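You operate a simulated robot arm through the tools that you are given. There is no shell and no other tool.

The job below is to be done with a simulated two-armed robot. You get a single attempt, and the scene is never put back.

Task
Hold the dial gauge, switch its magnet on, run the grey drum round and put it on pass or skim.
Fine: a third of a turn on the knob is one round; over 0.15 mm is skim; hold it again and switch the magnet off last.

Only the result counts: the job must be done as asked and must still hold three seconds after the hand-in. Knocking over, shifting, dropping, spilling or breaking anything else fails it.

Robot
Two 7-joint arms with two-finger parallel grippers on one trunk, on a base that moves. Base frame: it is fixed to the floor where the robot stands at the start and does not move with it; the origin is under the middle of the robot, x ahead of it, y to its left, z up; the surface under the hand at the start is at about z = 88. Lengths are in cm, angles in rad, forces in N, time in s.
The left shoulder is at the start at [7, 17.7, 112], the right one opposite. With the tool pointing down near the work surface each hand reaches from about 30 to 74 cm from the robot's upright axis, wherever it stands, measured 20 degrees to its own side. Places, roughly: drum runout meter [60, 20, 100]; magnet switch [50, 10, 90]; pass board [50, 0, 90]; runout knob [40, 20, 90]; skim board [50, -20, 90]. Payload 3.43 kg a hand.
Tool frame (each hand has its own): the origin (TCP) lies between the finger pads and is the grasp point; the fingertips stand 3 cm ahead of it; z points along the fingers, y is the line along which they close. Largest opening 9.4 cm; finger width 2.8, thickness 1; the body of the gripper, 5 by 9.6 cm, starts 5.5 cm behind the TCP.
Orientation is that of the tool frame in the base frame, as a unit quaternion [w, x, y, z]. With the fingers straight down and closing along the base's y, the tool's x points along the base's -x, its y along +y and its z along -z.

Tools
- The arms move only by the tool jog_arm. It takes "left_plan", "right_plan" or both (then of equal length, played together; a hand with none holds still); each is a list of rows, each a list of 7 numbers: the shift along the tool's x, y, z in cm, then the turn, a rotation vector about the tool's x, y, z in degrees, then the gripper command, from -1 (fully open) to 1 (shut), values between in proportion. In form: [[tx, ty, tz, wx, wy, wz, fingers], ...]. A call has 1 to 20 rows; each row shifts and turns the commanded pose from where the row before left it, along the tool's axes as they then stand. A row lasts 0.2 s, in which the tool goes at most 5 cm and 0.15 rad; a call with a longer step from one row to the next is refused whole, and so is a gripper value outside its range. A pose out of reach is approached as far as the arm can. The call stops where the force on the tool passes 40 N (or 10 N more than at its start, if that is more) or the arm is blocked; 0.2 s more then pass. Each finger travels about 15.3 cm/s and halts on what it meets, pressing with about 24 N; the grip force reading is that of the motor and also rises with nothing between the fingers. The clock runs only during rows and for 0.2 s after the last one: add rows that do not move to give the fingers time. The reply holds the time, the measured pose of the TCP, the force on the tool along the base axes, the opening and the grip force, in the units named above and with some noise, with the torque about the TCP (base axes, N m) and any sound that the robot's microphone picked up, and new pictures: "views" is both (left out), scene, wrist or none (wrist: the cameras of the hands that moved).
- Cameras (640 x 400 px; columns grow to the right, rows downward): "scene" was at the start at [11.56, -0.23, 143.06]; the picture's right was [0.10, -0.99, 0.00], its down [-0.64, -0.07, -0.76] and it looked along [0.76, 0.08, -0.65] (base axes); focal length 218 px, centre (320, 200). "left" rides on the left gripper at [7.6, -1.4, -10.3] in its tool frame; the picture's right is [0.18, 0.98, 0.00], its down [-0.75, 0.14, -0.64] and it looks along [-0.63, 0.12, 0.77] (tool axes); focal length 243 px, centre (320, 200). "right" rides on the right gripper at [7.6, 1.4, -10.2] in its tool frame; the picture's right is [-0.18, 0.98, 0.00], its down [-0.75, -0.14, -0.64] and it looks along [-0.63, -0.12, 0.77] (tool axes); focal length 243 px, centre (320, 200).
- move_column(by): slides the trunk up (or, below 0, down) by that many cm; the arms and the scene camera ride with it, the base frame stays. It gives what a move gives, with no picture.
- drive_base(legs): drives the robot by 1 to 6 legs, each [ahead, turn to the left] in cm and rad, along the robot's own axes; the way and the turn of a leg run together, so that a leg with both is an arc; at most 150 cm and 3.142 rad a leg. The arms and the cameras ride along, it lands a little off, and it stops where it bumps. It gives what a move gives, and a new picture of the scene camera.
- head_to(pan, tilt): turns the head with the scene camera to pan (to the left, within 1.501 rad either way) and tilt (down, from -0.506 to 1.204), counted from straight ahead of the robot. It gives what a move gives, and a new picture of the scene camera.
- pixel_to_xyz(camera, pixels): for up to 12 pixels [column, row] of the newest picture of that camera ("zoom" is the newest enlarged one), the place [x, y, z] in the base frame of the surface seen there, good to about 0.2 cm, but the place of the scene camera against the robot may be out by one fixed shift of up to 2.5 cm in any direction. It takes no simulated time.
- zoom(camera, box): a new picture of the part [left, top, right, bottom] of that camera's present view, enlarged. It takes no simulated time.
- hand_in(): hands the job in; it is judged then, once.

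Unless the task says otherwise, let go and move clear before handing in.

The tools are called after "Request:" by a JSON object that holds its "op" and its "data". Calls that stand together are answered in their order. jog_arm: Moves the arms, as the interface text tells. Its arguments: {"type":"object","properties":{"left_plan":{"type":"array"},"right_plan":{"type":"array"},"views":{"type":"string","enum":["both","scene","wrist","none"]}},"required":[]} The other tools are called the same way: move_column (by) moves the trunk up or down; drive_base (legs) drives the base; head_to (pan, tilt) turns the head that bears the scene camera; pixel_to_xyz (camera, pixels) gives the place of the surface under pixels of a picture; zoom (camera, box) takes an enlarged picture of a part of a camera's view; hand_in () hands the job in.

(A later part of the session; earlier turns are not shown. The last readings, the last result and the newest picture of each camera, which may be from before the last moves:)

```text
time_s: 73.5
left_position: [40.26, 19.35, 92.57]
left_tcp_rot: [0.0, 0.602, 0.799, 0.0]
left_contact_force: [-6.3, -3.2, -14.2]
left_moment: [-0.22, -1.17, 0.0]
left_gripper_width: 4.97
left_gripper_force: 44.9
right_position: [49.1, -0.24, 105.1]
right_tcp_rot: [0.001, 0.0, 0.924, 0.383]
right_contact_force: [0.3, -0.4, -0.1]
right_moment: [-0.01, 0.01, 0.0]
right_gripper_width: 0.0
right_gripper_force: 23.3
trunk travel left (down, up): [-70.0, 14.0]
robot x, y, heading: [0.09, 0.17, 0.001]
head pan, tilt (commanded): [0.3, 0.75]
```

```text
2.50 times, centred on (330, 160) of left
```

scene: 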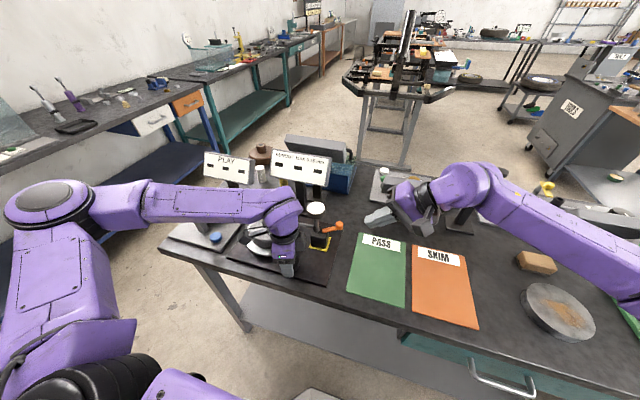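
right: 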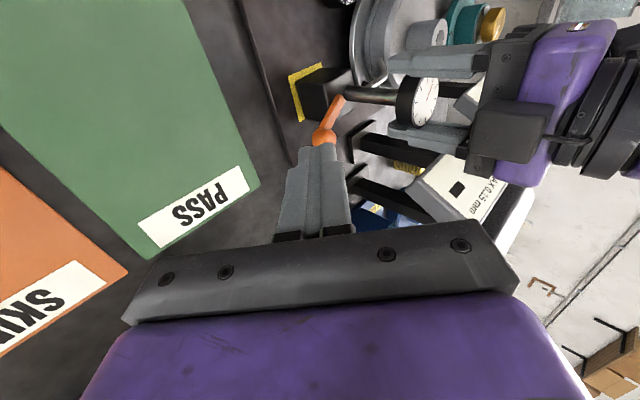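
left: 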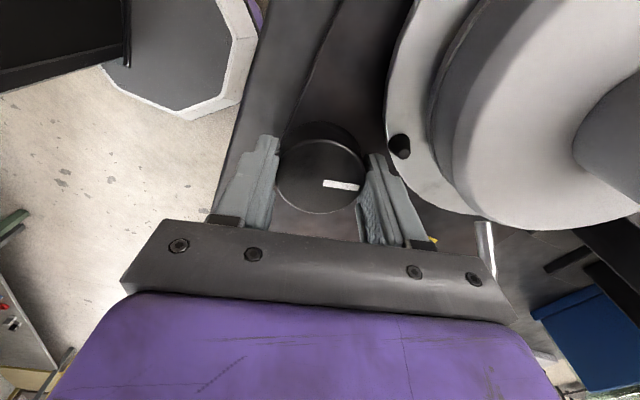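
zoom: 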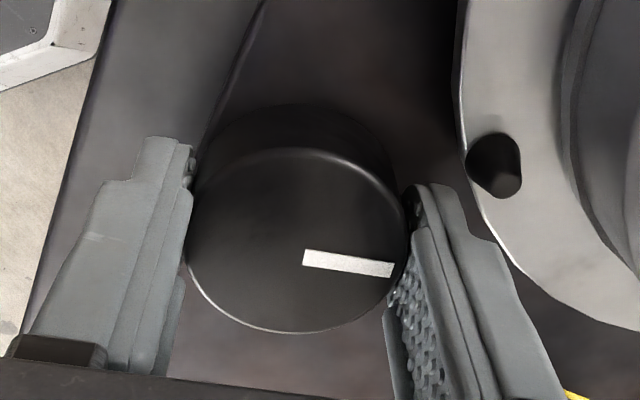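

The knob and drum turned with the hand (a flange bolt came into view), but neither the dashes nor the needle visibly changed, and the grip shows some side load. I zoom tightly on the dial to compare the needle.

Request:
{"op": "zoom", "data": {"camera": "scene", "box": [300, 195, 334, 222]}}

Request:
{"op": "jog_arm", "data": {"left_plan": [[0, 0, 0, 0, 0, 0, 0.0], [0, 0, 0, 0, 0, 0, -0.15], [0, 0, 0, 0, 0, 0, -0.15]], "views": "wrist"}}

Request:
{"op": "zoom", "data": {"camera": "left", "box": [220, 80, 440, 240]}}

```text
14.81 times, centred on (317, 208) of scene
```

zoom: 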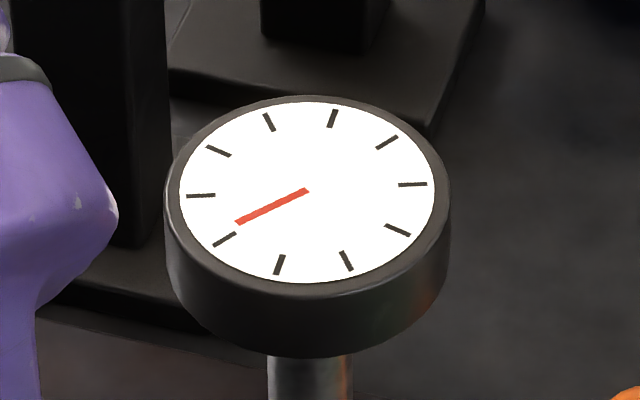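

```text
time_s: 74.3
left_position: [40.24, 19.35, 92.55]
left_tcp_rot: [0.0, 0.602, 0.799, 0.0]
left_contact_force: [-0.2, 0.3, 1.1]
left_moment: [0.01, 0.0, -0.06]
left_gripper_width: 5.41
left_gripper_force: 0.1
right_position: [49.05, -0.16, 105.14]
right_tcp_rot: [0.0, 0.0, 0.924, 0.383]
right_contact_force: [-0.6, -0.5, -0.1]
right_moment: [0.0, 0.0, 0.0]
right_gripper_width: 0.0
right_gripper_force: 24.3
trunk travel left (down, up): [-70.0, 14.0]
robot x, y, heading: [0.2, -0.12, 0.002]
head pan, tilt (commanded): [0.3, 0.75]
```

left: 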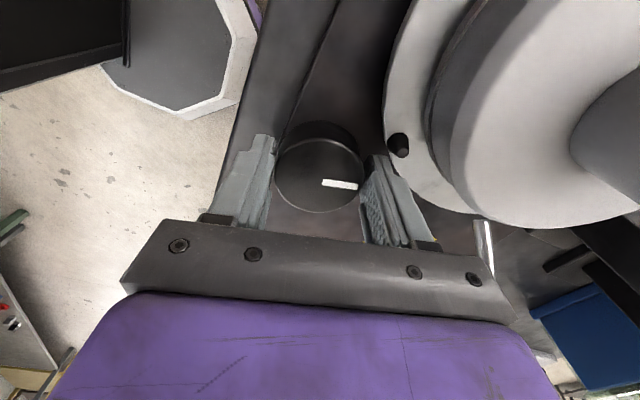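

```text
2.50 times, centred on (330, 160) of left
```

zoom: 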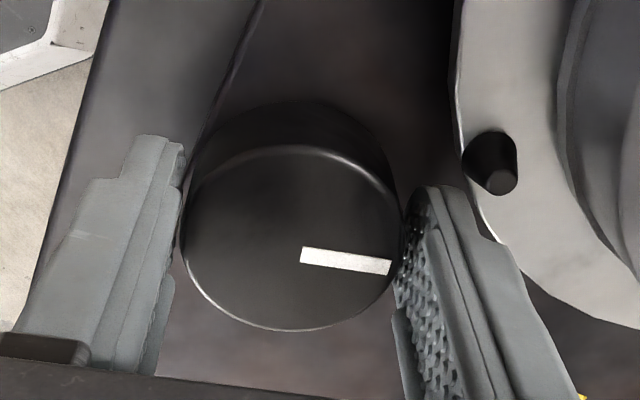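

The needle angle matches the earlier pictures, so it did not react to about 50° of drum turn; releasing the grip cleared the side load. I regrip slightly better centred and continue turning, in stages.

Request:
{"op": "jog_arm", "data": {"left_plan": [[0.1, 0, 0, 0, 0, 0, -0.15], [0, 0, 0, 0, 0, 0, 0.0], [0, 0, 0, 0, 0, 0, 0.4], [0, 0, 0, 0, 0, 0, 0.4], [0, 0, 0, 0, 0, -5, 0.4], [0, 0, 0, 0, 0, -5, 0.4], [0, 0, 0, 0, 0, -5, 0.4], [0, 0, 0, 0, 0, -5, 0.4], [0, 0, 0, 0, 0, -5, 0.4], [0, 0, 0, 0, 0, -5, 0.4]], "views": "both"}}

Request:
{"op": "zoom", "data": {"camera": "scene", "box": [260, 140, 360, 260]}}

Request:
{"op": "zoom", "data": {"camera": "scene", "box": [300, 195, 334, 222]}}

```text
time_s: 76.5
left_position: [40.14, 19.42, 92.56]
left_tcp_rot: [0.0, 0.375, 0.927, 0.001]
left_contact_force: [-5.1, -3.1, -5.0]
left_moment: [-0.56, 0.2, -0.06]
left_gripper_width: 4.94
left_gripper_force: 45.4
right_position: [49.09, -0.16, 105.12]
right_tcp_rot: [0.0, 0.0, 0.924, 0.383]
right_contact_force: [1.1, -0.8, -0.6]
right_moment: [0.01, -0.03, 0.01]
right_gripper_width: 0.01
right_gripper_force: 23.5
trunk travel left (down, up): [-70.0, 14.0]
robot x, y, heading: [-0.24, -0.14, -0.005]
head pan, tilt (commanded): [0.3, 0.75]
```

scene: 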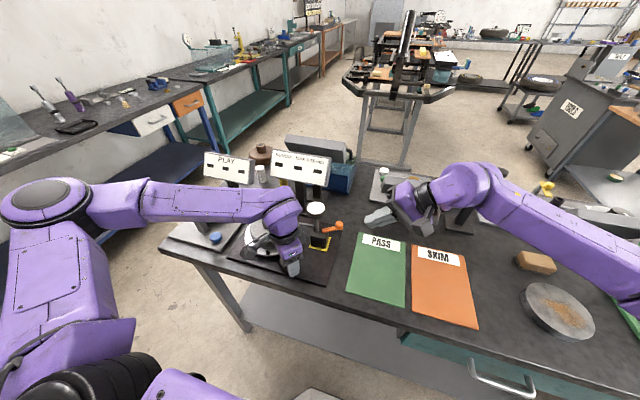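
left: 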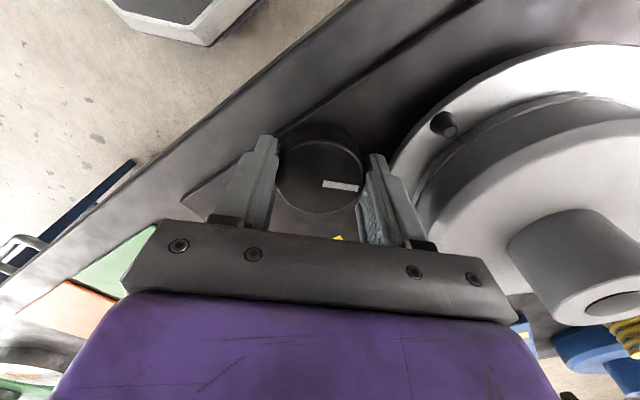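

```text
3.33 times, centred on (310, 200) of scene
```

zoom: 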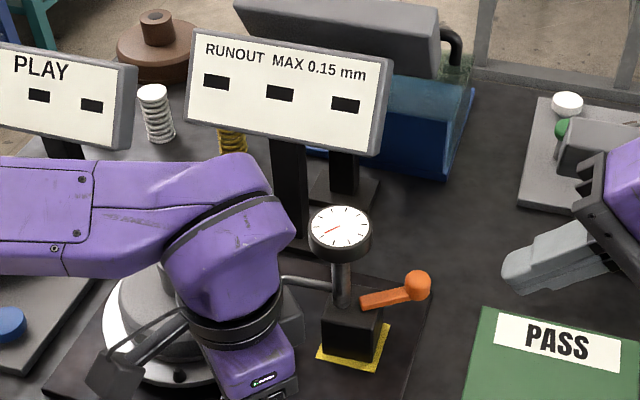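

```text
14.81 times, centred on (317, 208) of scene
```

zoom: 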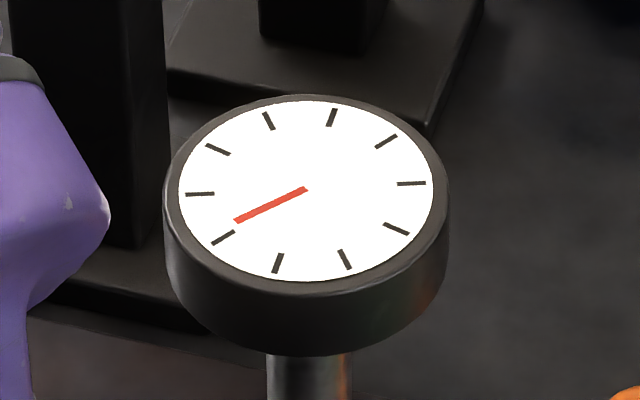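

The needle and dashes are still unchanged after about 46° of knob. I continue to complete one full 120° turn to see whether the meter reports at the end of a round.

Request:
{"op": "jog_arm", "data": {"left_plan": [[0, 0, 0, 0, 0, -5, 0.4], [0, 0, 0, 0, 0, -5, 0.4], [0, 0, 0, 0, 0, -5, 0.4], [0, 0, 0, 0, 0, -5, 0.4], [0, 0, 0, 0, 0, -5, 0.4], [0, 0, 0, 0, 0, -5, 0.4], [0, 0, 0, 0, 0, -5, 0.4], [0, 0, 0, 0, 0, -5, 0.4]], "views": "none"}}

Request:
{"op": "jog_arm", "data": {"left_plan": [[0, 0, 0, 0, 0, -5, 0.4], [0, 0, 0, 0, 0, -5, 0.4], [0, 0, 0, 0, 0, -5, 0.4], [0, 0, 0, 0, 0, -5, 0.4], [0, 0, 0, 0, 0, -5, 0.4], [0, 0, 0, 0, 0, -5, 0.4], [0, 0, 0, 0, 0, -5, 0.4], [0, 0, 0, 0, 0, -5, 0.4]], "views": "both"}}

Request:
{"op": "zoom", "data": {"camera": "scene", "box": [260, 140, 360, 260]}}

Request:
{"op": "zoom", "data": {"camera": "scene", "box": [300, 195, 334, 222]}}

```text
time_s: 78.3
left_position: [39.99, 19.34, 92.58]
left_tcp_rot: [0.0, 0.035, 0.999, 0.0]
left_contact_force: [-11.4, -4.7, -9.7]
left_moment: [-0.58, 0.32, -0.05]
left_gripper_width: 4.95
left_gripper_force: 44.6
right_position: [48.88, -0.39, 105.24]
right_tcp_rot: [0.002, 0.0, 0.923, 0.384]
right_contact_force: [0.2, -1.5, -0.2]
right_moment: [-0.03, 0.0, 0.02]
right_gripper_width: 0.0
right_gripper_force: 23.8
trunk travel left (down, up): [-70.0, 14.0]
robot x, y, heading: [0.1, -0.04, 0.0]
head pan, tilt (commanded): [0.3, 0.75]
```

```text
time_s: 79.1
left_position: [40.3, 19.37, 92.39]
left_tcp_rot: [-0.004, -0.079, 0.997, -0.008]
left_contact_force: [-10.3, -26.8, 21.0]
left_moment: [-0.45, 0.19, 0.07]
left_gripper_width: 5.04
left_gripper_force: 18.4
left hand out of reach, approached as far as the arm can: row 3, 4
right_position: [48.88, -0.42, 105.32]
right_tcp_rot: [0.0, -0.001, 0.923, 0.384]
right_contact_force: [0.5, 0.5, 0.1]
right_moment: [-0.01, 0.03, 0.01]
right_gripper_width: 0.0
right_gripper_force: 24.3
trunk travel left (down, up): [-70.0, 14.0]
robot x, y, heading: [0.19, -0.05, 0.007]
head pan, tilt (commanded): [0.3, 0.75]
stopped in row 4 (left hand): the force on the tool passed its limit at 50 N (the readings are from after the stop); the commanded pose is now the measured one
```

scene: 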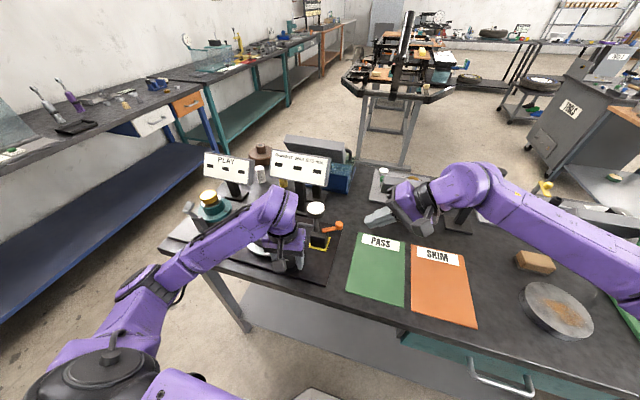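
left: 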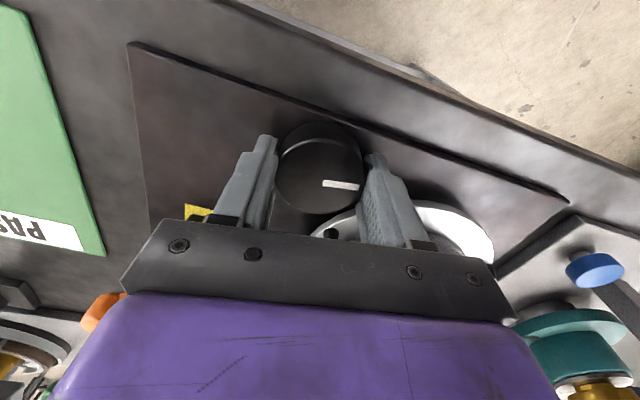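

```text
3.33 times, centred on (310, 200) of scene
```

zoom: 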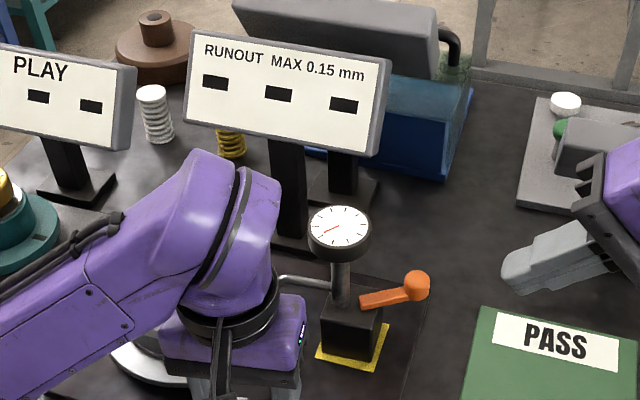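

```text
14.81 times, centred on (317, 208) of scene
```

zoom: 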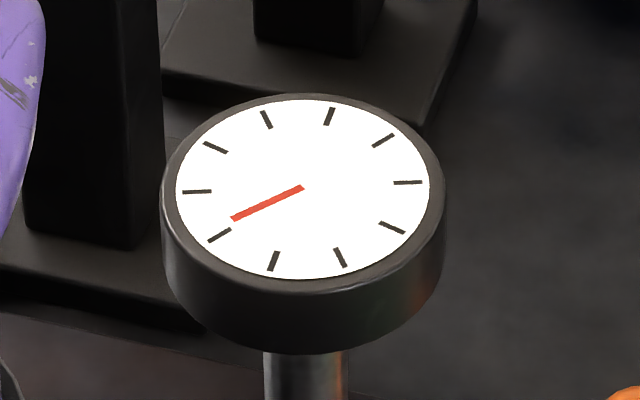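

The left arm hit a reach limit (its elbow re-folded) and stopped on force with the hand at yaw about +9°, so the knob has gone about 99°. I open the fingers at once to unload the knob and look.

Request:
{"op": "jog_arm", "data": {"left_plan": [[0, 0, 0, 0, 0, 0, -0.1], [0, 0, 0, 0, 0, 0, -0.38], [0, 0, 0, 0, 0, 0, -0.38]], "views": "both"}}

Request:
{"op": "zoom", "data": {"camera": "scene", "box": [220, 170, 380, 300]}}

```text
time_s: 79.9
left_position: [40.54, 19.8, 92.17]
left_tcp_rot: [-0.003, -0.082, 0.997, -0.005]
left_contact_force: [-0.7, -0.3, 0.1]
left_moment: [0.04, 0.0, 0.0]
left_gripper_width: 6.48
left_gripper_force: 0.0
right_position: [49.1, -0.25, 105.16]
right_tcp_rot: [0.0, 0.0, 0.924, 0.383]
right_contact_force: [0.3, 0.0, -0.3]
right_moment: [0.01, 0.01, 0.0]
right_gripper_width: 0.0
right_gripper_force: 24.1
trunk travel left (down, up): [-70.0, 14.0]
robot x, y, heading: [-0.13, -0.18, 0.002]
head pan, tilt (commanded): [0.3, 0.75]
```

scene: 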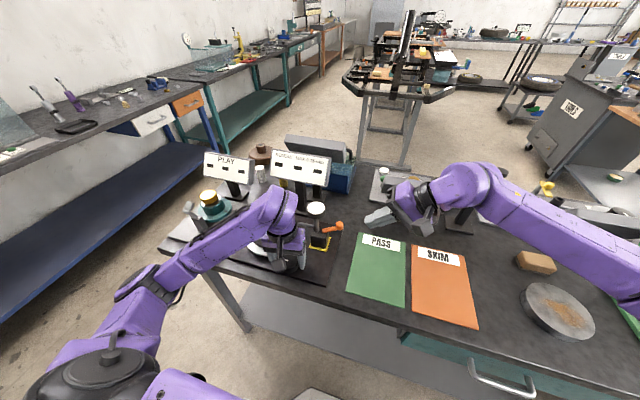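
left: 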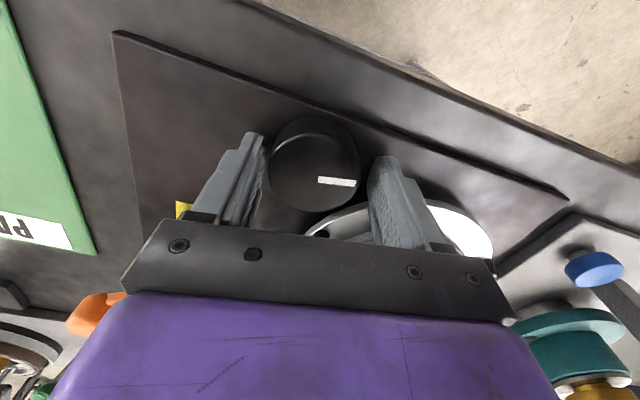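

```text
3.08 times, centred on (300, 235) of scene
```

zoom: 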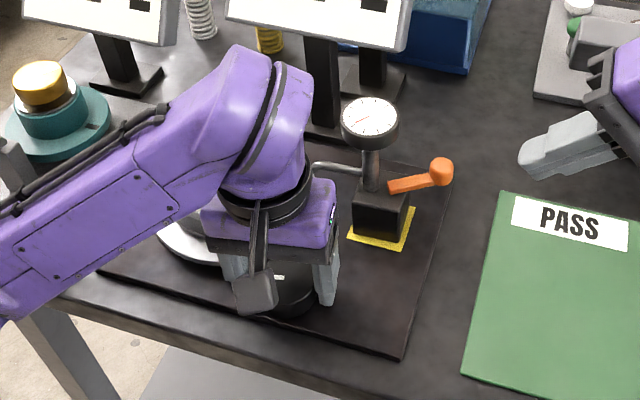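

The arm is unloaded and the gauge and lever look undisturbed. Since neither needle nor display reacted, the magnet must really be off, so I look at the block and lever at high zoom for marks that show how it switches.

Request:
{"op": "zoom", "data": {"camera": "scene", "box": [302, 212, 346, 252]}}

Request:
{"op": "zoom", "data": {"camera": "right", "box": [280, 55, 380, 150]}}

```text
10.00 times, centred on (324, 232) of scene
```

zoom: 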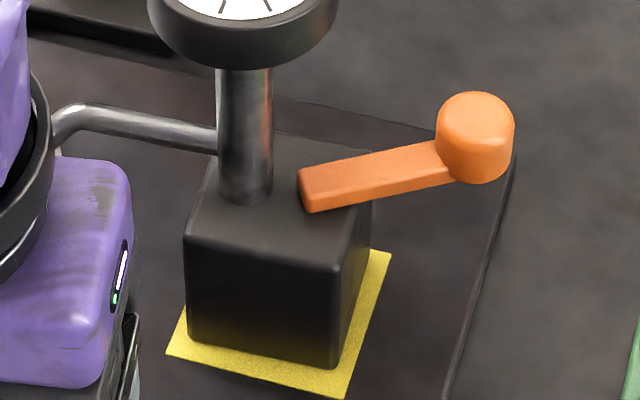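

```text
4.21 times, centred on (330, 102) of right
```

zoom: 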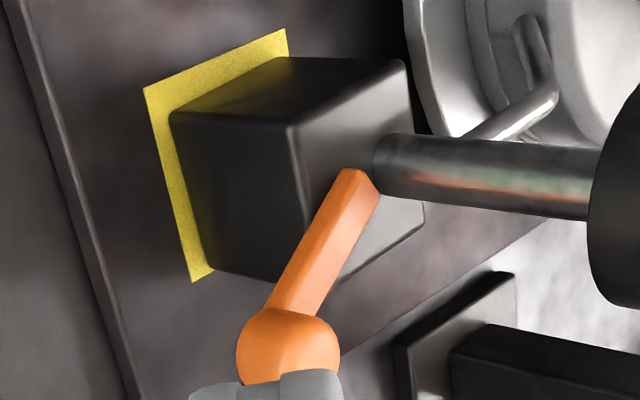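

There are no markings, but the block edge looks rotated a few degrees from the pad edge, left over from pushing at the stop; off its seat the probe may not touch the drum. I measure the block and probe tip in the right camera.

Request:
{"op": "pixel_to_xyz", "data": {"camera": "right", "pixels": [[379, 61], [381, 64], [324, 87], [347, 71], [335, 79], [298, 84], [318, 71], [308, 78], [318, 100], [310, 110], [345, 100], [340, 117]]}}

Request:
{"op": "jog_arm", "data": {"left_plan": [[0, 0, -4, 0, 0, 0, -0.38], [0, 0, -4, 0, 0, 0, -0.6], [0, 0, -4, 0, 0, 0, -1], [0, 0, -3, 0, 0, 0, -1]], "views": "both"}}

Request:
{"op": "zoom", "data": {"camera": "left", "box": [120, 20, 420, 240]}}

```text
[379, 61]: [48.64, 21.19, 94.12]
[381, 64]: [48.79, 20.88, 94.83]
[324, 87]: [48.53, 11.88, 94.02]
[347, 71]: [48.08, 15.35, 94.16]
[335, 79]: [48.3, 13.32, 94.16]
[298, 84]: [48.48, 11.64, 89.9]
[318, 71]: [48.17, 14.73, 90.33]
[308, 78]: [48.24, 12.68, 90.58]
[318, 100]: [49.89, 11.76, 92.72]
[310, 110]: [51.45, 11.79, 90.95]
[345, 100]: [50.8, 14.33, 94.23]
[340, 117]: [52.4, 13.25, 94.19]
```

```text
time_s: 80.3
left_position: [40.69, 20.14, 93.32]
left_tcp_rot: [-0.016, -0.077, 0.997, -0.007]
left_contact_force: [-1.0, -0.7, 1.2]
left_moment: [0.05, 0.04, 0.08]
left_gripper_width: 6.47
left_gripper_force: 0.1
left hand out of reach, approached as far as the arm can: row 1
right_position: [48.97, -0.28, 105.16]
right_tcp_rot: [0.0, 0.0, 0.924, 0.383]
right_contact_force: [-0.7, -0.4, 0.3]
right_moment: [0.02, 0.0, 0.01]
right_gripper_width: 0.01
right_gripper_force: 23.4
trunk travel left (down, up): [-70.0, 14.0]
robot x, y, heading: [0.07, 0.23, -0.005]
head pan, tilt (commanded): [0.3, 0.75]
stopped in row 1 (left hand): the force on the tool passed its limit at 102 N (the readings are from after the stop); the commanded pose is now the measured one
```

scene: 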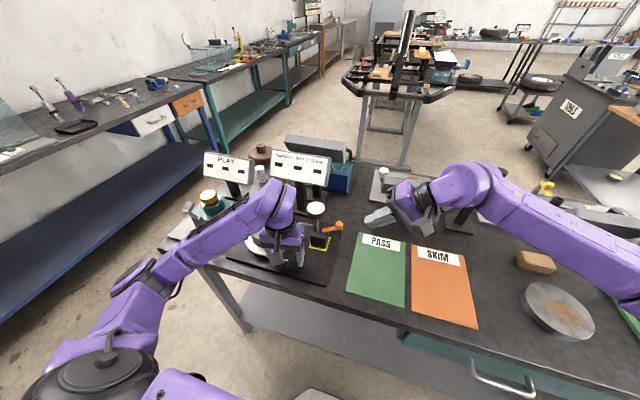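
left: 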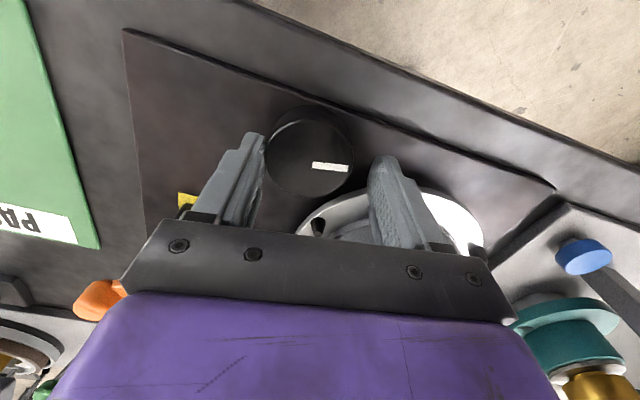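

```text
1.82 times, centred on (270, 130) of left
```

zoom: 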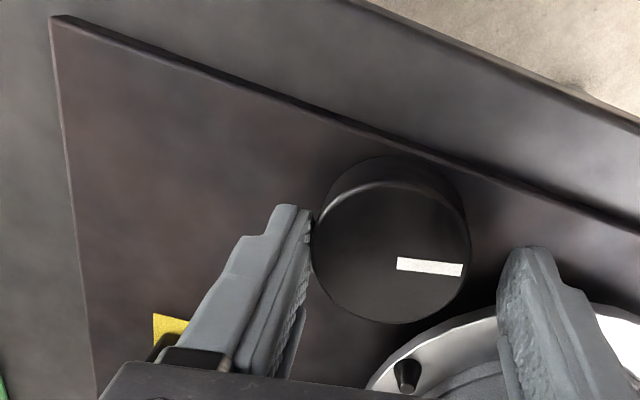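

The left arm reported a jam (102 N spike) while lifting, in this folded-down elbow posture. I must see what the forearm is near before moving it further.

Request:
{"op": "zoom", "data": {"camera": "scene", "box": [90, 150, 330, 340]}}

Request:
{"op": "head_to", "data": {"pan": 0.55, "tilt": 0.95}}

```text
2.11 times, centred on (210, 245) of scene
```

zoom: 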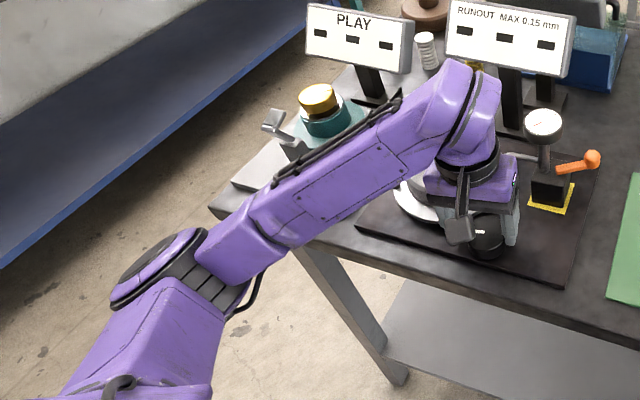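

```text
time_s: 81.1
left_position: [40.59, 20.18, 93.28]
left_tcp_rot: [-0.015, -0.078, 0.997, -0.008]
left_contact_force: [-1.2, -1.5, 0.8]
left_moment: [0.0, 0.04, 0.04]
left_gripper_width: 6.51
left_gripper_force: 0.1
right_position: [49.06, -0.25, 105.21]
right_tcp_rot: [0.0, -0.001, 0.924, 0.383]
right_contact_force: [-0.7, -0.3, 0.1]
right_moment: [0.01, -0.03, -0.02]
right_gripper_width: 0.0
right_gripper_force: 24.3
trunk travel left (down, up): [-70.0, 14.0]
robot x, y, heading: [-0.2, 0.03, 0.001]
head pan, tilt (commanded): [0.55, 0.949]
```

scene: 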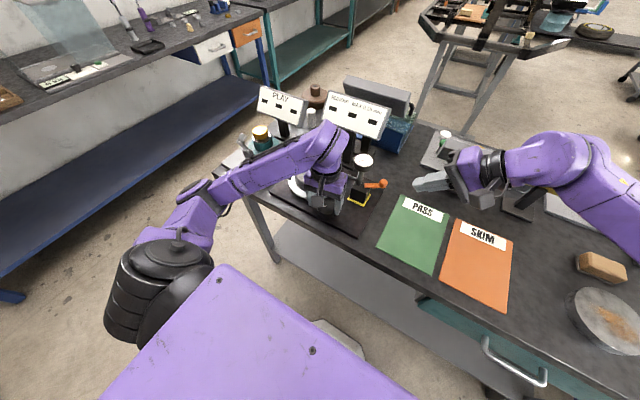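

The elbow has dropped low to the left, and the forearm now crosses over the PLAY station's corner. I measure the forearm and the station items to see the clearance.

Request:
{"op": "zoom", "data": {"camera": "scene", "box": [180, 80, 400, 240]}}

Request:
{"op": "pixel_to_xyz", "data": {"camera": "scene", "pixels": [[200, 195], [225, 190], [250, 178], [275, 165], [300, 152], [320, 140], [262, 132], [243, 140], [235, 160], [330, 185], [245, 195], [230, 205]]}}

```text
2.50 times, centred on (290, 160) of scene
```

zoom: 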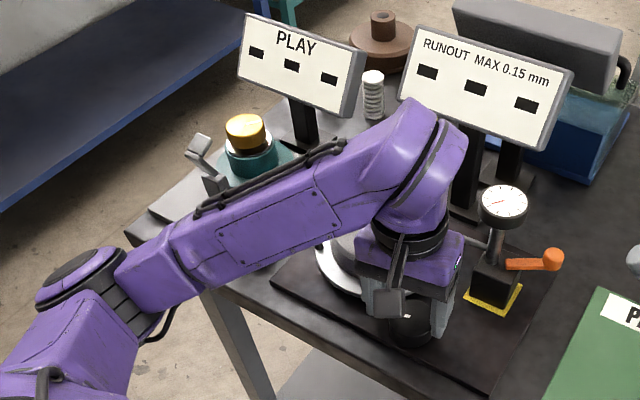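

```text
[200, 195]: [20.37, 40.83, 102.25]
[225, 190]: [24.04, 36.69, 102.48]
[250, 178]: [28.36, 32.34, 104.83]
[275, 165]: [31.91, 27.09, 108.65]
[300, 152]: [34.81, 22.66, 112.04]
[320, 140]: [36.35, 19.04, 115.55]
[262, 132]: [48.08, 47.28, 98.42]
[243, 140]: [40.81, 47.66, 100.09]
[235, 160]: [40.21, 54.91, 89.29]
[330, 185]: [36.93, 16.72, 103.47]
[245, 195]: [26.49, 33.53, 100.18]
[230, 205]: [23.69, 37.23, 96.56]
```

The forearm itself is clear of the station and table. The fingers are off-centre on the knob (TCP y≈20.2 versus 19.5), with one finger over the drum flange edge, which explains the jam. I narrow and recentre them first, then rise slowly.

Request:
{"op": "jog_arm", "data": {"left_plan": [[0.15, -0.25, 0, 0, 0, 0, -0.25], [0.15, -0.25, 0, 0, 0, 0, -0.15], [0, 0, 0, 0, 0, 0, -0.15]], "views": "both"}}

Request:
{"op": "zoom", "data": {"camera": "left", "box": [180, 80, 500, 280]}}

```text
time_s: 81.9
left_position: [40.81, 20.06, 93.26]
left_tcp_rot: [-0.016, -0.076, 0.997, -0.007]
left_contact_force: [2.2, -11.0, -1.0]
left_moment: [-0.11, 0.0, 0.04]
left_gripper_width: 6.08
left_gripper_force: 5.7
left hand out of reach, approached as far as the arm can: row 1
right_position: [49.15, -0.33, 105.08]
right_tcp_rot: [0.0, 0.001, 0.924, 0.383]
right_contact_force: [0.4, 0.2, 0.0]
right_moment: [-0.01, -0.02, -0.04]
right_gripper_width: 0.0
right_gripper_force: 23.5
trunk travel left (down, up): [-70.0, 14.0]
robot x, y, heading: [-0.25, -0.13, -0.002]
head pan, tilt (commanded): [0.55, 0.949]
```

scene: 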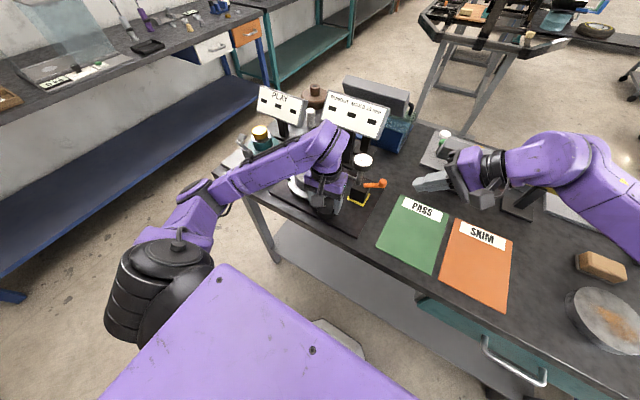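
left: 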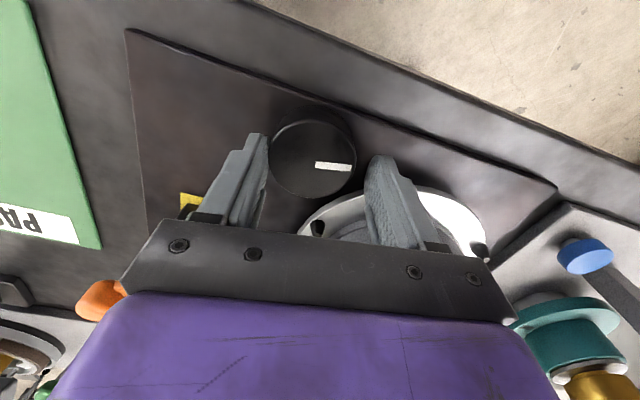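

```text
2.00 times, centred on (340, 180) of left
```

zoom: 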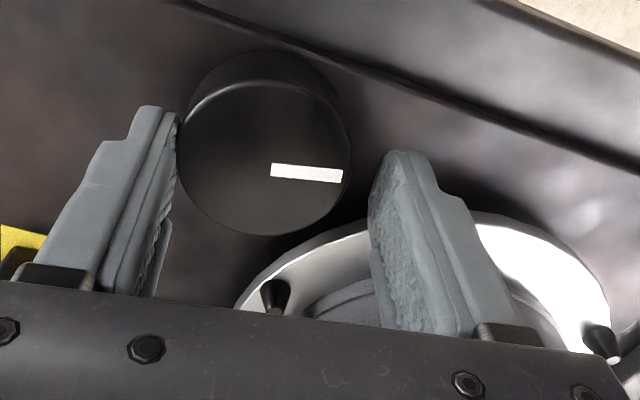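

The arm reports out of reach for that shift, so it is sitting at a wrist limit. I turn the hand back clockwise toward its earlier, comfortable yaw in small steps while rising a little, letting the force stop guard it.

Request:
{"op": "jog_arm", "data": {"left_plan": [[0, 0, 0, 0, 0, 2, -0.3], [0, 0, -0.2, 0, 0, 3, -0.3], [0, 0, -0.2, 0, 0, 3, -0.3]], "views": "both"}}

Request:
{"op": "zoom", "data": {"camera": "left", "box": [180, 80, 500, 280]}}

```text
time_s: 82.7
left_position: [40.48, 19.82, 93.63]
left_tcp_rot: [-0.017, -0.007, 1.0, -0.009]
left_contact_force: [-7.7, -7.6, -10.4]
left_moment: [-0.53, 0.33, 0.24]
left_gripper_width: 5.93
left_gripper_force: 0.1
right_position: [49.02, -0.32, 105.09]
right_tcp_rot: [0.0, 0.0, 0.923, 0.384]
right_contact_force: [0.3, 0.3, 1.4]
right_moment: [0.0, -0.01, 0.02]
right_gripper_width: 0.0
right_gripper_force: 24.1
trunk travel left (down, up): [-70.0, 14.0]
robot x, y, heading: [-0.68, 0.17, 0.004]
head pan, tilt (commanded): [0.55, 0.949]
```

scene: 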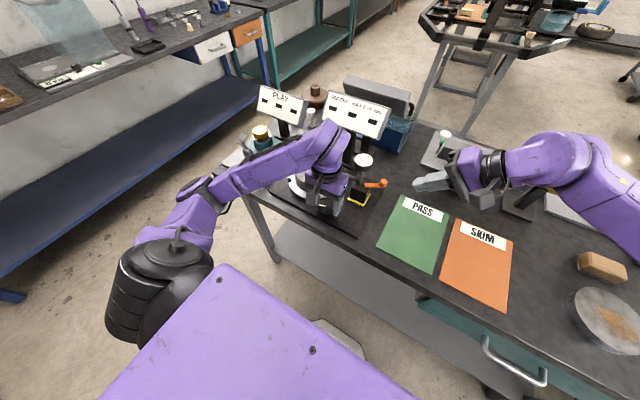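
left: 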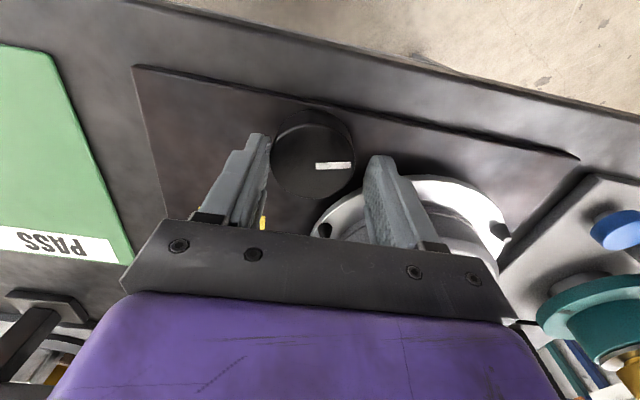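

```text
2.00 times, centred on (340, 180) of left
```

zoom: 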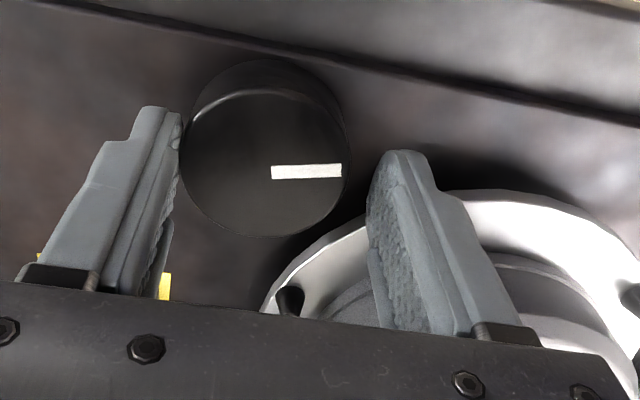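

At yaw ≈ 0 the hand responds again; one finger leans on the knob and the other has a gap of about 1 cm. I shift 0.4 cm toward -y to centre, then continue upward gently.

Request:
{"op": "jog_arm", "data": {"left_plan": [[0, -0.2, 0, 0, 0, 0, -0.3], [0, -0.2, 0, 0, 0, 0, -0.3], [0, 0, -0.2, 0, 0, 0, -0.3], [0, 0, -0.3, 0, 0, 0, -0.3]], "views": "wrist"}}

Request:
{"op": "zoom", "data": {"camera": "left", "box": [180, 80, 500, 280]}}

```text
time_s: 83.7
left_position: [40.55, 19.58, 94.3]
left_tcp_rot: [-0.014, -0.008, 1.0, -0.009]
left_contact_force: [-0.7, -0.5, 0.2]
left_moment: [0.0, -0.01, -0.01]
left_gripper_width: 6.12
left_gripper_force: 0.1
right_position: [49.08, -0.14, 105.12]
right_tcp_rot: [0.0, -0.001, 0.924, 0.383]
right_contact_force: [-0.5, 0.7, 0.9]
right_moment: [0.01, -0.02, 0.03]
right_gripper_width: 0.02
right_gripper_force: 24.0
trunk travel left (down, up): [-70.0, 14.0]
robot x, y, heading: [-0.14, 0.01, -0.001]
head pan, tilt (commanded): [0.55, 0.949]
```

left: 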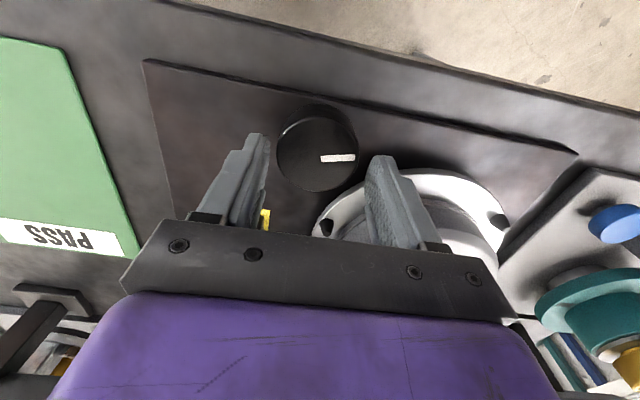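

```text
2.00 times, centred on (340, 180) of left
```

zoom: 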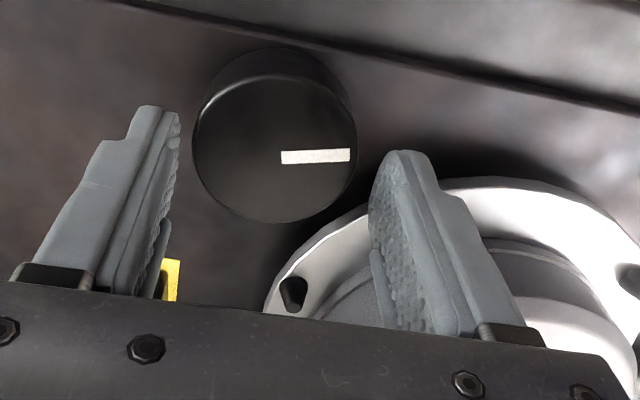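

The hand is free of the knob (forces near zero). I raise it straight up in moderate steps.

Request:
{"op": "jog_arm", "data": {"left_plan": [[0, 0, -1, 0, 0, 0, -0.3], [0, 0, -1.5, 0, 0, 0, -0.3], [0, 0, -2, 0, 0, 0, -0.3], [0, 0, -2.5, 0, 0, 0, -0.5], [0, 0, -3, 0, 0, 0, -1], [0, 0, -3, 0, 0, 0, -1], [0, 0, -3, 0, 0, 0, -1]], "views": "both"}}

Request:
{"op": "zoom", "data": {"camera": "left", "box": [120, 0, 520, 240]}}

Request:
{"op": "zoom", "data": {"camera": "scene", "box": [180, 80, 420, 240]}}

```text
time_s: 85.3
left_position: [41.38, 20.23, 110.23]
left_tcp_rot: [-0.015, -0.007, 1.0, -0.008]
left_contact_force: [0.2, -0.5, 0.6]
left_moment: [0.02, 0.02, 0.01]
left_gripper_width: 9.39
left_gripper_force: 0.0
left hand out of reach, approached as far as the arm can: row 6
right_position: [49.03, -0.2, 105.21]
right_tcp_rot: [-0.001, 0.0, 0.924, 0.382]
right_contact_force: [-0.4, 0.5, 0.3]
right_moment: [0.02, -0.04, 0.01]
right_gripper_width: 0.01
right_gripper_force: 23.4
trunk travel left (down, up): [-70.0, 14.0]
robot x, y, heading: [0.05, -0.22, 0.002]
head pan, tilt (commanded): [0.55, 0.949]
```

scene: 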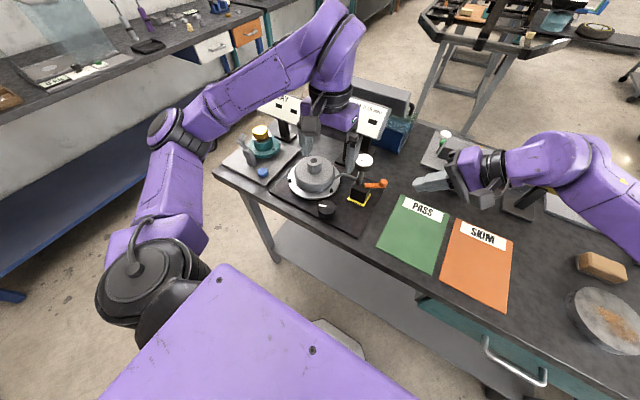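
left: 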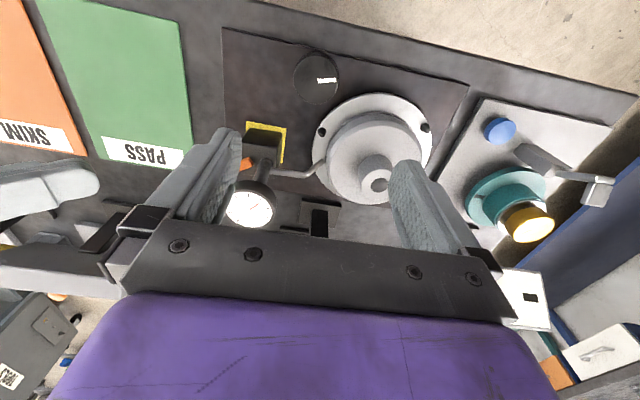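

```text
1.60 times, centred on (320, 120) of left
```

zoom: 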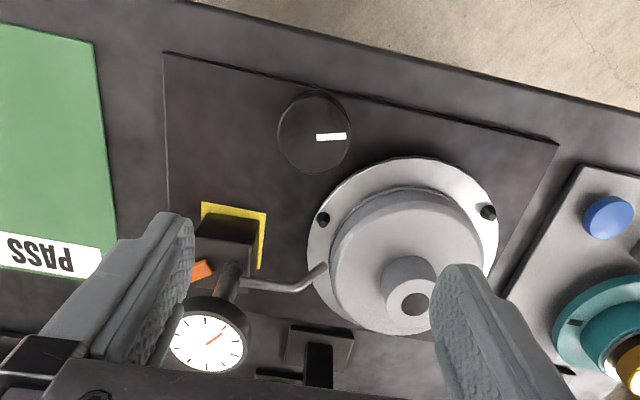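

```text
2.50 times, centred on (300, 160) of scene
```

zoom: 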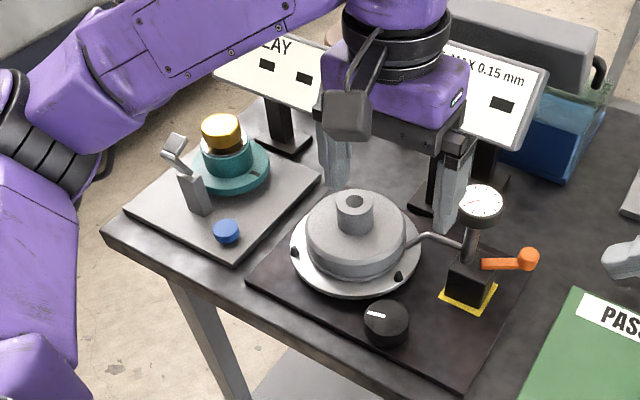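

Everything on the bench is in place and the left arm is back in a normal posture. The block is yawed about 6° and the probe tip sits 0.3–0.4 cm off the drum, so the gauge must be re-seated; I level the left hand and turn it again to close along x above the dial.

Request:
{"op": "jog_arm", "data": {"left_plan": [[0, 0, 0, -0.9, -1.7, 0.8, -1], [0, 0, 0, 0, 0, 8, -1], [0, 0, 0, 0, 0, 8, -1], [0, 0, 0, 0, 0, 8, -1], [0, 0, 0, 0, 0, 8, -1], [0, 0, 0, 0, 0, 8, -1], [0, 0, 0, 0, 0, 8, -1], [0, 0, 0, 0, 0, 8, -1], [0, 0, 0, 0, 0, 8, -1], [0, 0, 0, 0, 0, 8, -1], [0, 0, 0, 0, 0, 8, -1], [0, 0, 0, 0, 0, 8, -1], [0, 0, 0, 0, 0, 2, -1], [-1.7, 2.9, 0, 0, 0, 0, -1], [-1.7, 2.9, 0, 0, 0, 0, -1], [-1.7, 2.9, 0, 0, 0, 0, -1], [0, 0, 0, 0, 0, 0, -1]], "views": "both"}}

Request:
{"op": "zoom", "data": {"camera": "left", "box": [230, 30, 410, 180]}}

```text
time_s: 88.9
left_position: [50.08, 15.11, 110.13]
left_tcp_rot: [0.001, 0.707, 0.707, -0.001]
left_contact_force: [-0.7, 0.5, 0.8]
left_moment: [-0.04, -0.03, 0.01]
left_gripper_width: 9.4
left_gripper_force: 0.0
right_position: [48.91, -0.26, 105.03]
right_tcp_rot: [0.0, 0.0, 0.924, 0.383]
right_contact_force: [0.2, 1.0, -0.5]
right_moment: [0.03, 0.0, 0.01]
right_gripper_width: 0.01
right_gripper_force: 24.1
trunk travel left (down, up): [-70.0, 14.0]
robot x, y, heading: [-0.4, -0.13, 0.001]
head pan, tilt (commanded): [0.55, 0.949]
```

scene: 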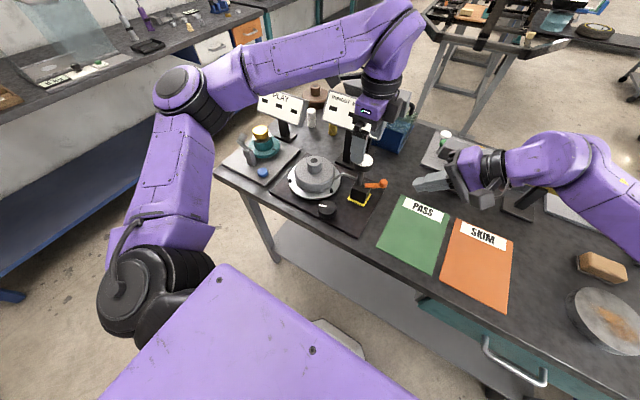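
left: 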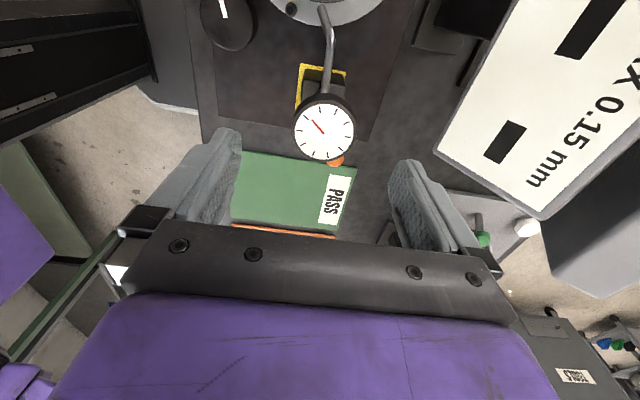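

```text
2.67 times, centred on (320, 105) of left
```

zoom: 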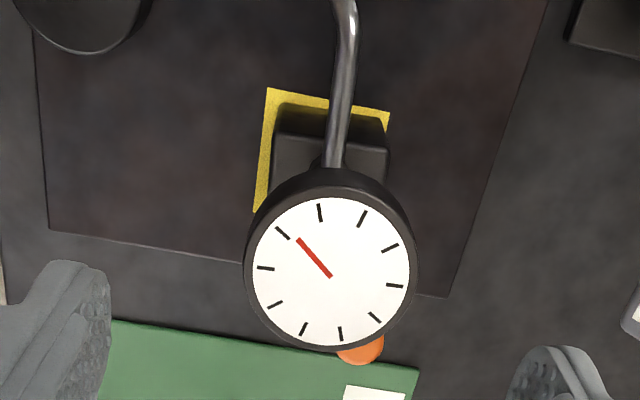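

Left hand is over the dial, and in the zoom the block's edge is a few degrees off the pad's edge. I measure the block corners, pad corners and the dial for the re-seating.

Request:
{"op": "pixel_to_xyz", "data": {"camera": "left", "pixels": [[304, 82], [324, 84], [343, 87], [304, 75], [341, 80], [303, 90], [302, 97], [301, 66], [344, 73], [296, 108], [325, 131], [322, 45]]}}

Request:
{"op": "pixel_to_xyz", "data": {"camera": "left", "pixels": [[296, 130], [354, 132], [325, 103], [326, 160], [321, 15], [322, 8], [321, 20], [324, 30]]}}

```text
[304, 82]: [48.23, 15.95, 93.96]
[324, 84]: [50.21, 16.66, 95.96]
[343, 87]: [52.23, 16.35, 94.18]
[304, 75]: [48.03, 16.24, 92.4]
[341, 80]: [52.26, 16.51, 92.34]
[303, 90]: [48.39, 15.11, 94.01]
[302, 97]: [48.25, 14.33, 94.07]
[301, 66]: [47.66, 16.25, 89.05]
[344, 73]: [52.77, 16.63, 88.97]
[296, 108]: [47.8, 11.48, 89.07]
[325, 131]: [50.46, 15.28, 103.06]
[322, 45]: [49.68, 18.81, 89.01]
```

```text
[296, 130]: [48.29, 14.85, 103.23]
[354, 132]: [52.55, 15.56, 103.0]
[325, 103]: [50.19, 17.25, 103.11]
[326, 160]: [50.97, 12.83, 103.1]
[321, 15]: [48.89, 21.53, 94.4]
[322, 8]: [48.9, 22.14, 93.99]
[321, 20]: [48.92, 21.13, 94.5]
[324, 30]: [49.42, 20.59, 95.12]
```

The pad itself reads about the same rotation as the block, so the gauge is within 1–2° and 2–3 mm of its start. I check the probe tip's contact with the drum in the scene camera.

Request:
{"op": "zoom", "data": {"camera": "scene", "box": [315, 155, 395, 215]}}

Request:
{"op": "zoom", "data": {"camera": "scene", "box": [325, 165, 355, 190]}}

```text
6.67 times, centred on (355, 185) of scene
```

zoom: 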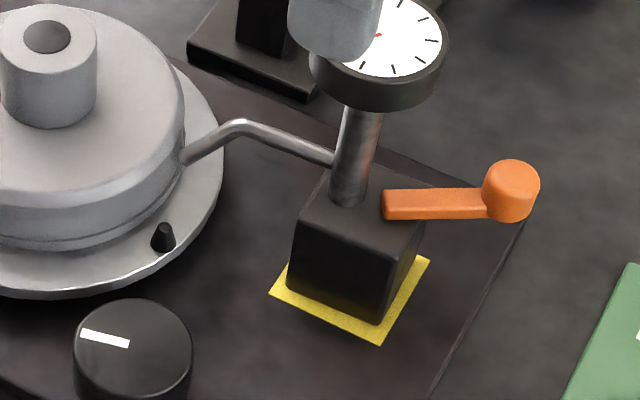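

```text
16.00 times, centred on (340, 178) of scene
```

zoom: 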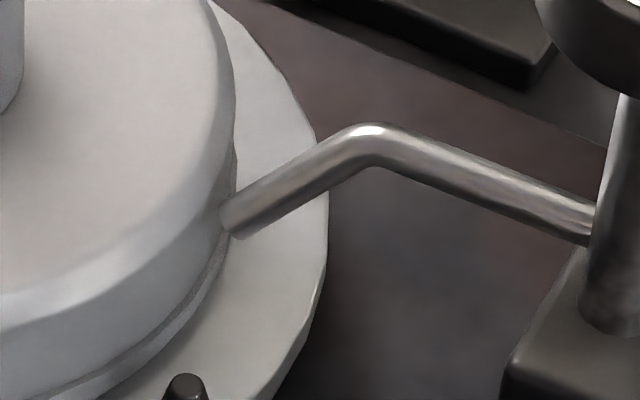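

The probe tip visibly meets the drum's side. Since my run stopped at about 99° (then slipped back to ~91°), it never completed a 120° round; the meter may only report after a full one, so I go back to the knob and turn it on past 120°.

Request:
{"op": "jog_arm", "data": {"left_plan": [[1.45, -3.28, 0, 0, 0, 0, -1], [1.45, -3.28, 0, 0, 0, 0, -1], [1.44, -3.28, 0, 0, 0, 0, -1], [0, 0, 4, 0, 0, 0, -0.28], [0, 0, 4, 0, 0, 0, -0.28], [0, 0, 4, 0, 0, 0, -0.28], [0, 0, 3.5, 0, 0, 0, -0.28], [0, 0, 2.1, 0, 0, 0, -0.28], [0, 0, 0, 0, 0, 0, -0.28]], "views": "both"}}

Request:
{"op": "zoom", "data": {"camera": "left", "box": [220, 80, 440, 240]}}

```text
time_s: 90.9
left_position: [40.18, 19.27, 92.53]
left_tcp_rot: [0.001, 0.706, 0.708, -0.001]
left_contact_force: [-0.8, -0.3, 0.0]
left_moment: [0.0, -0.02, 0.0]
left_gripper_width: 5.99
left_gripper_force: 0.1
right_position: [48.99, -0.24, 105.26]
right_tcp_rot: [0.0, 0.0, 0.924, 0.383]
right_contact_force: [0.0, -0.9, -0.1]
right_moment: [0.04, 0.0, 0.0]
right_gripper_width: 0.01
right_gripper_force: 24.0
trunk travel left (down, up): [-70.0, 14.0]
robot x, y, heading: [-0.0, -0.32, -0.001]
head pan, tilt (commanded): [0.55, 0.949]
```

scene: 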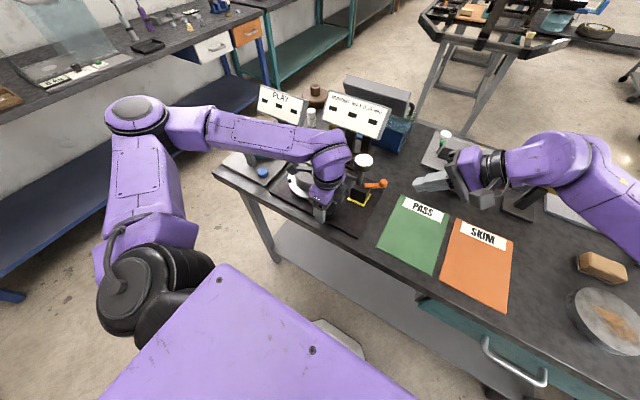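
left: 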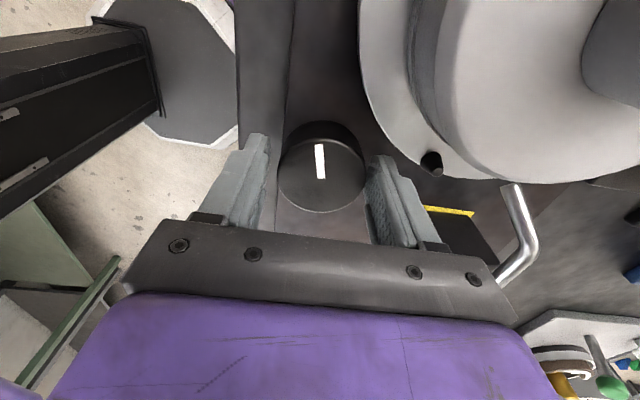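

```text
2.50 times, centred on (330, 160) of left
```

zoom: 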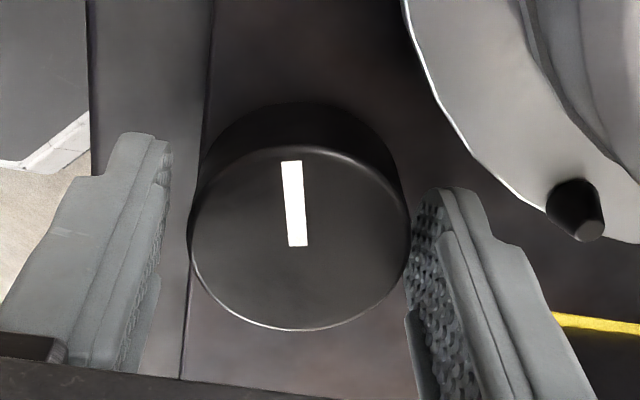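

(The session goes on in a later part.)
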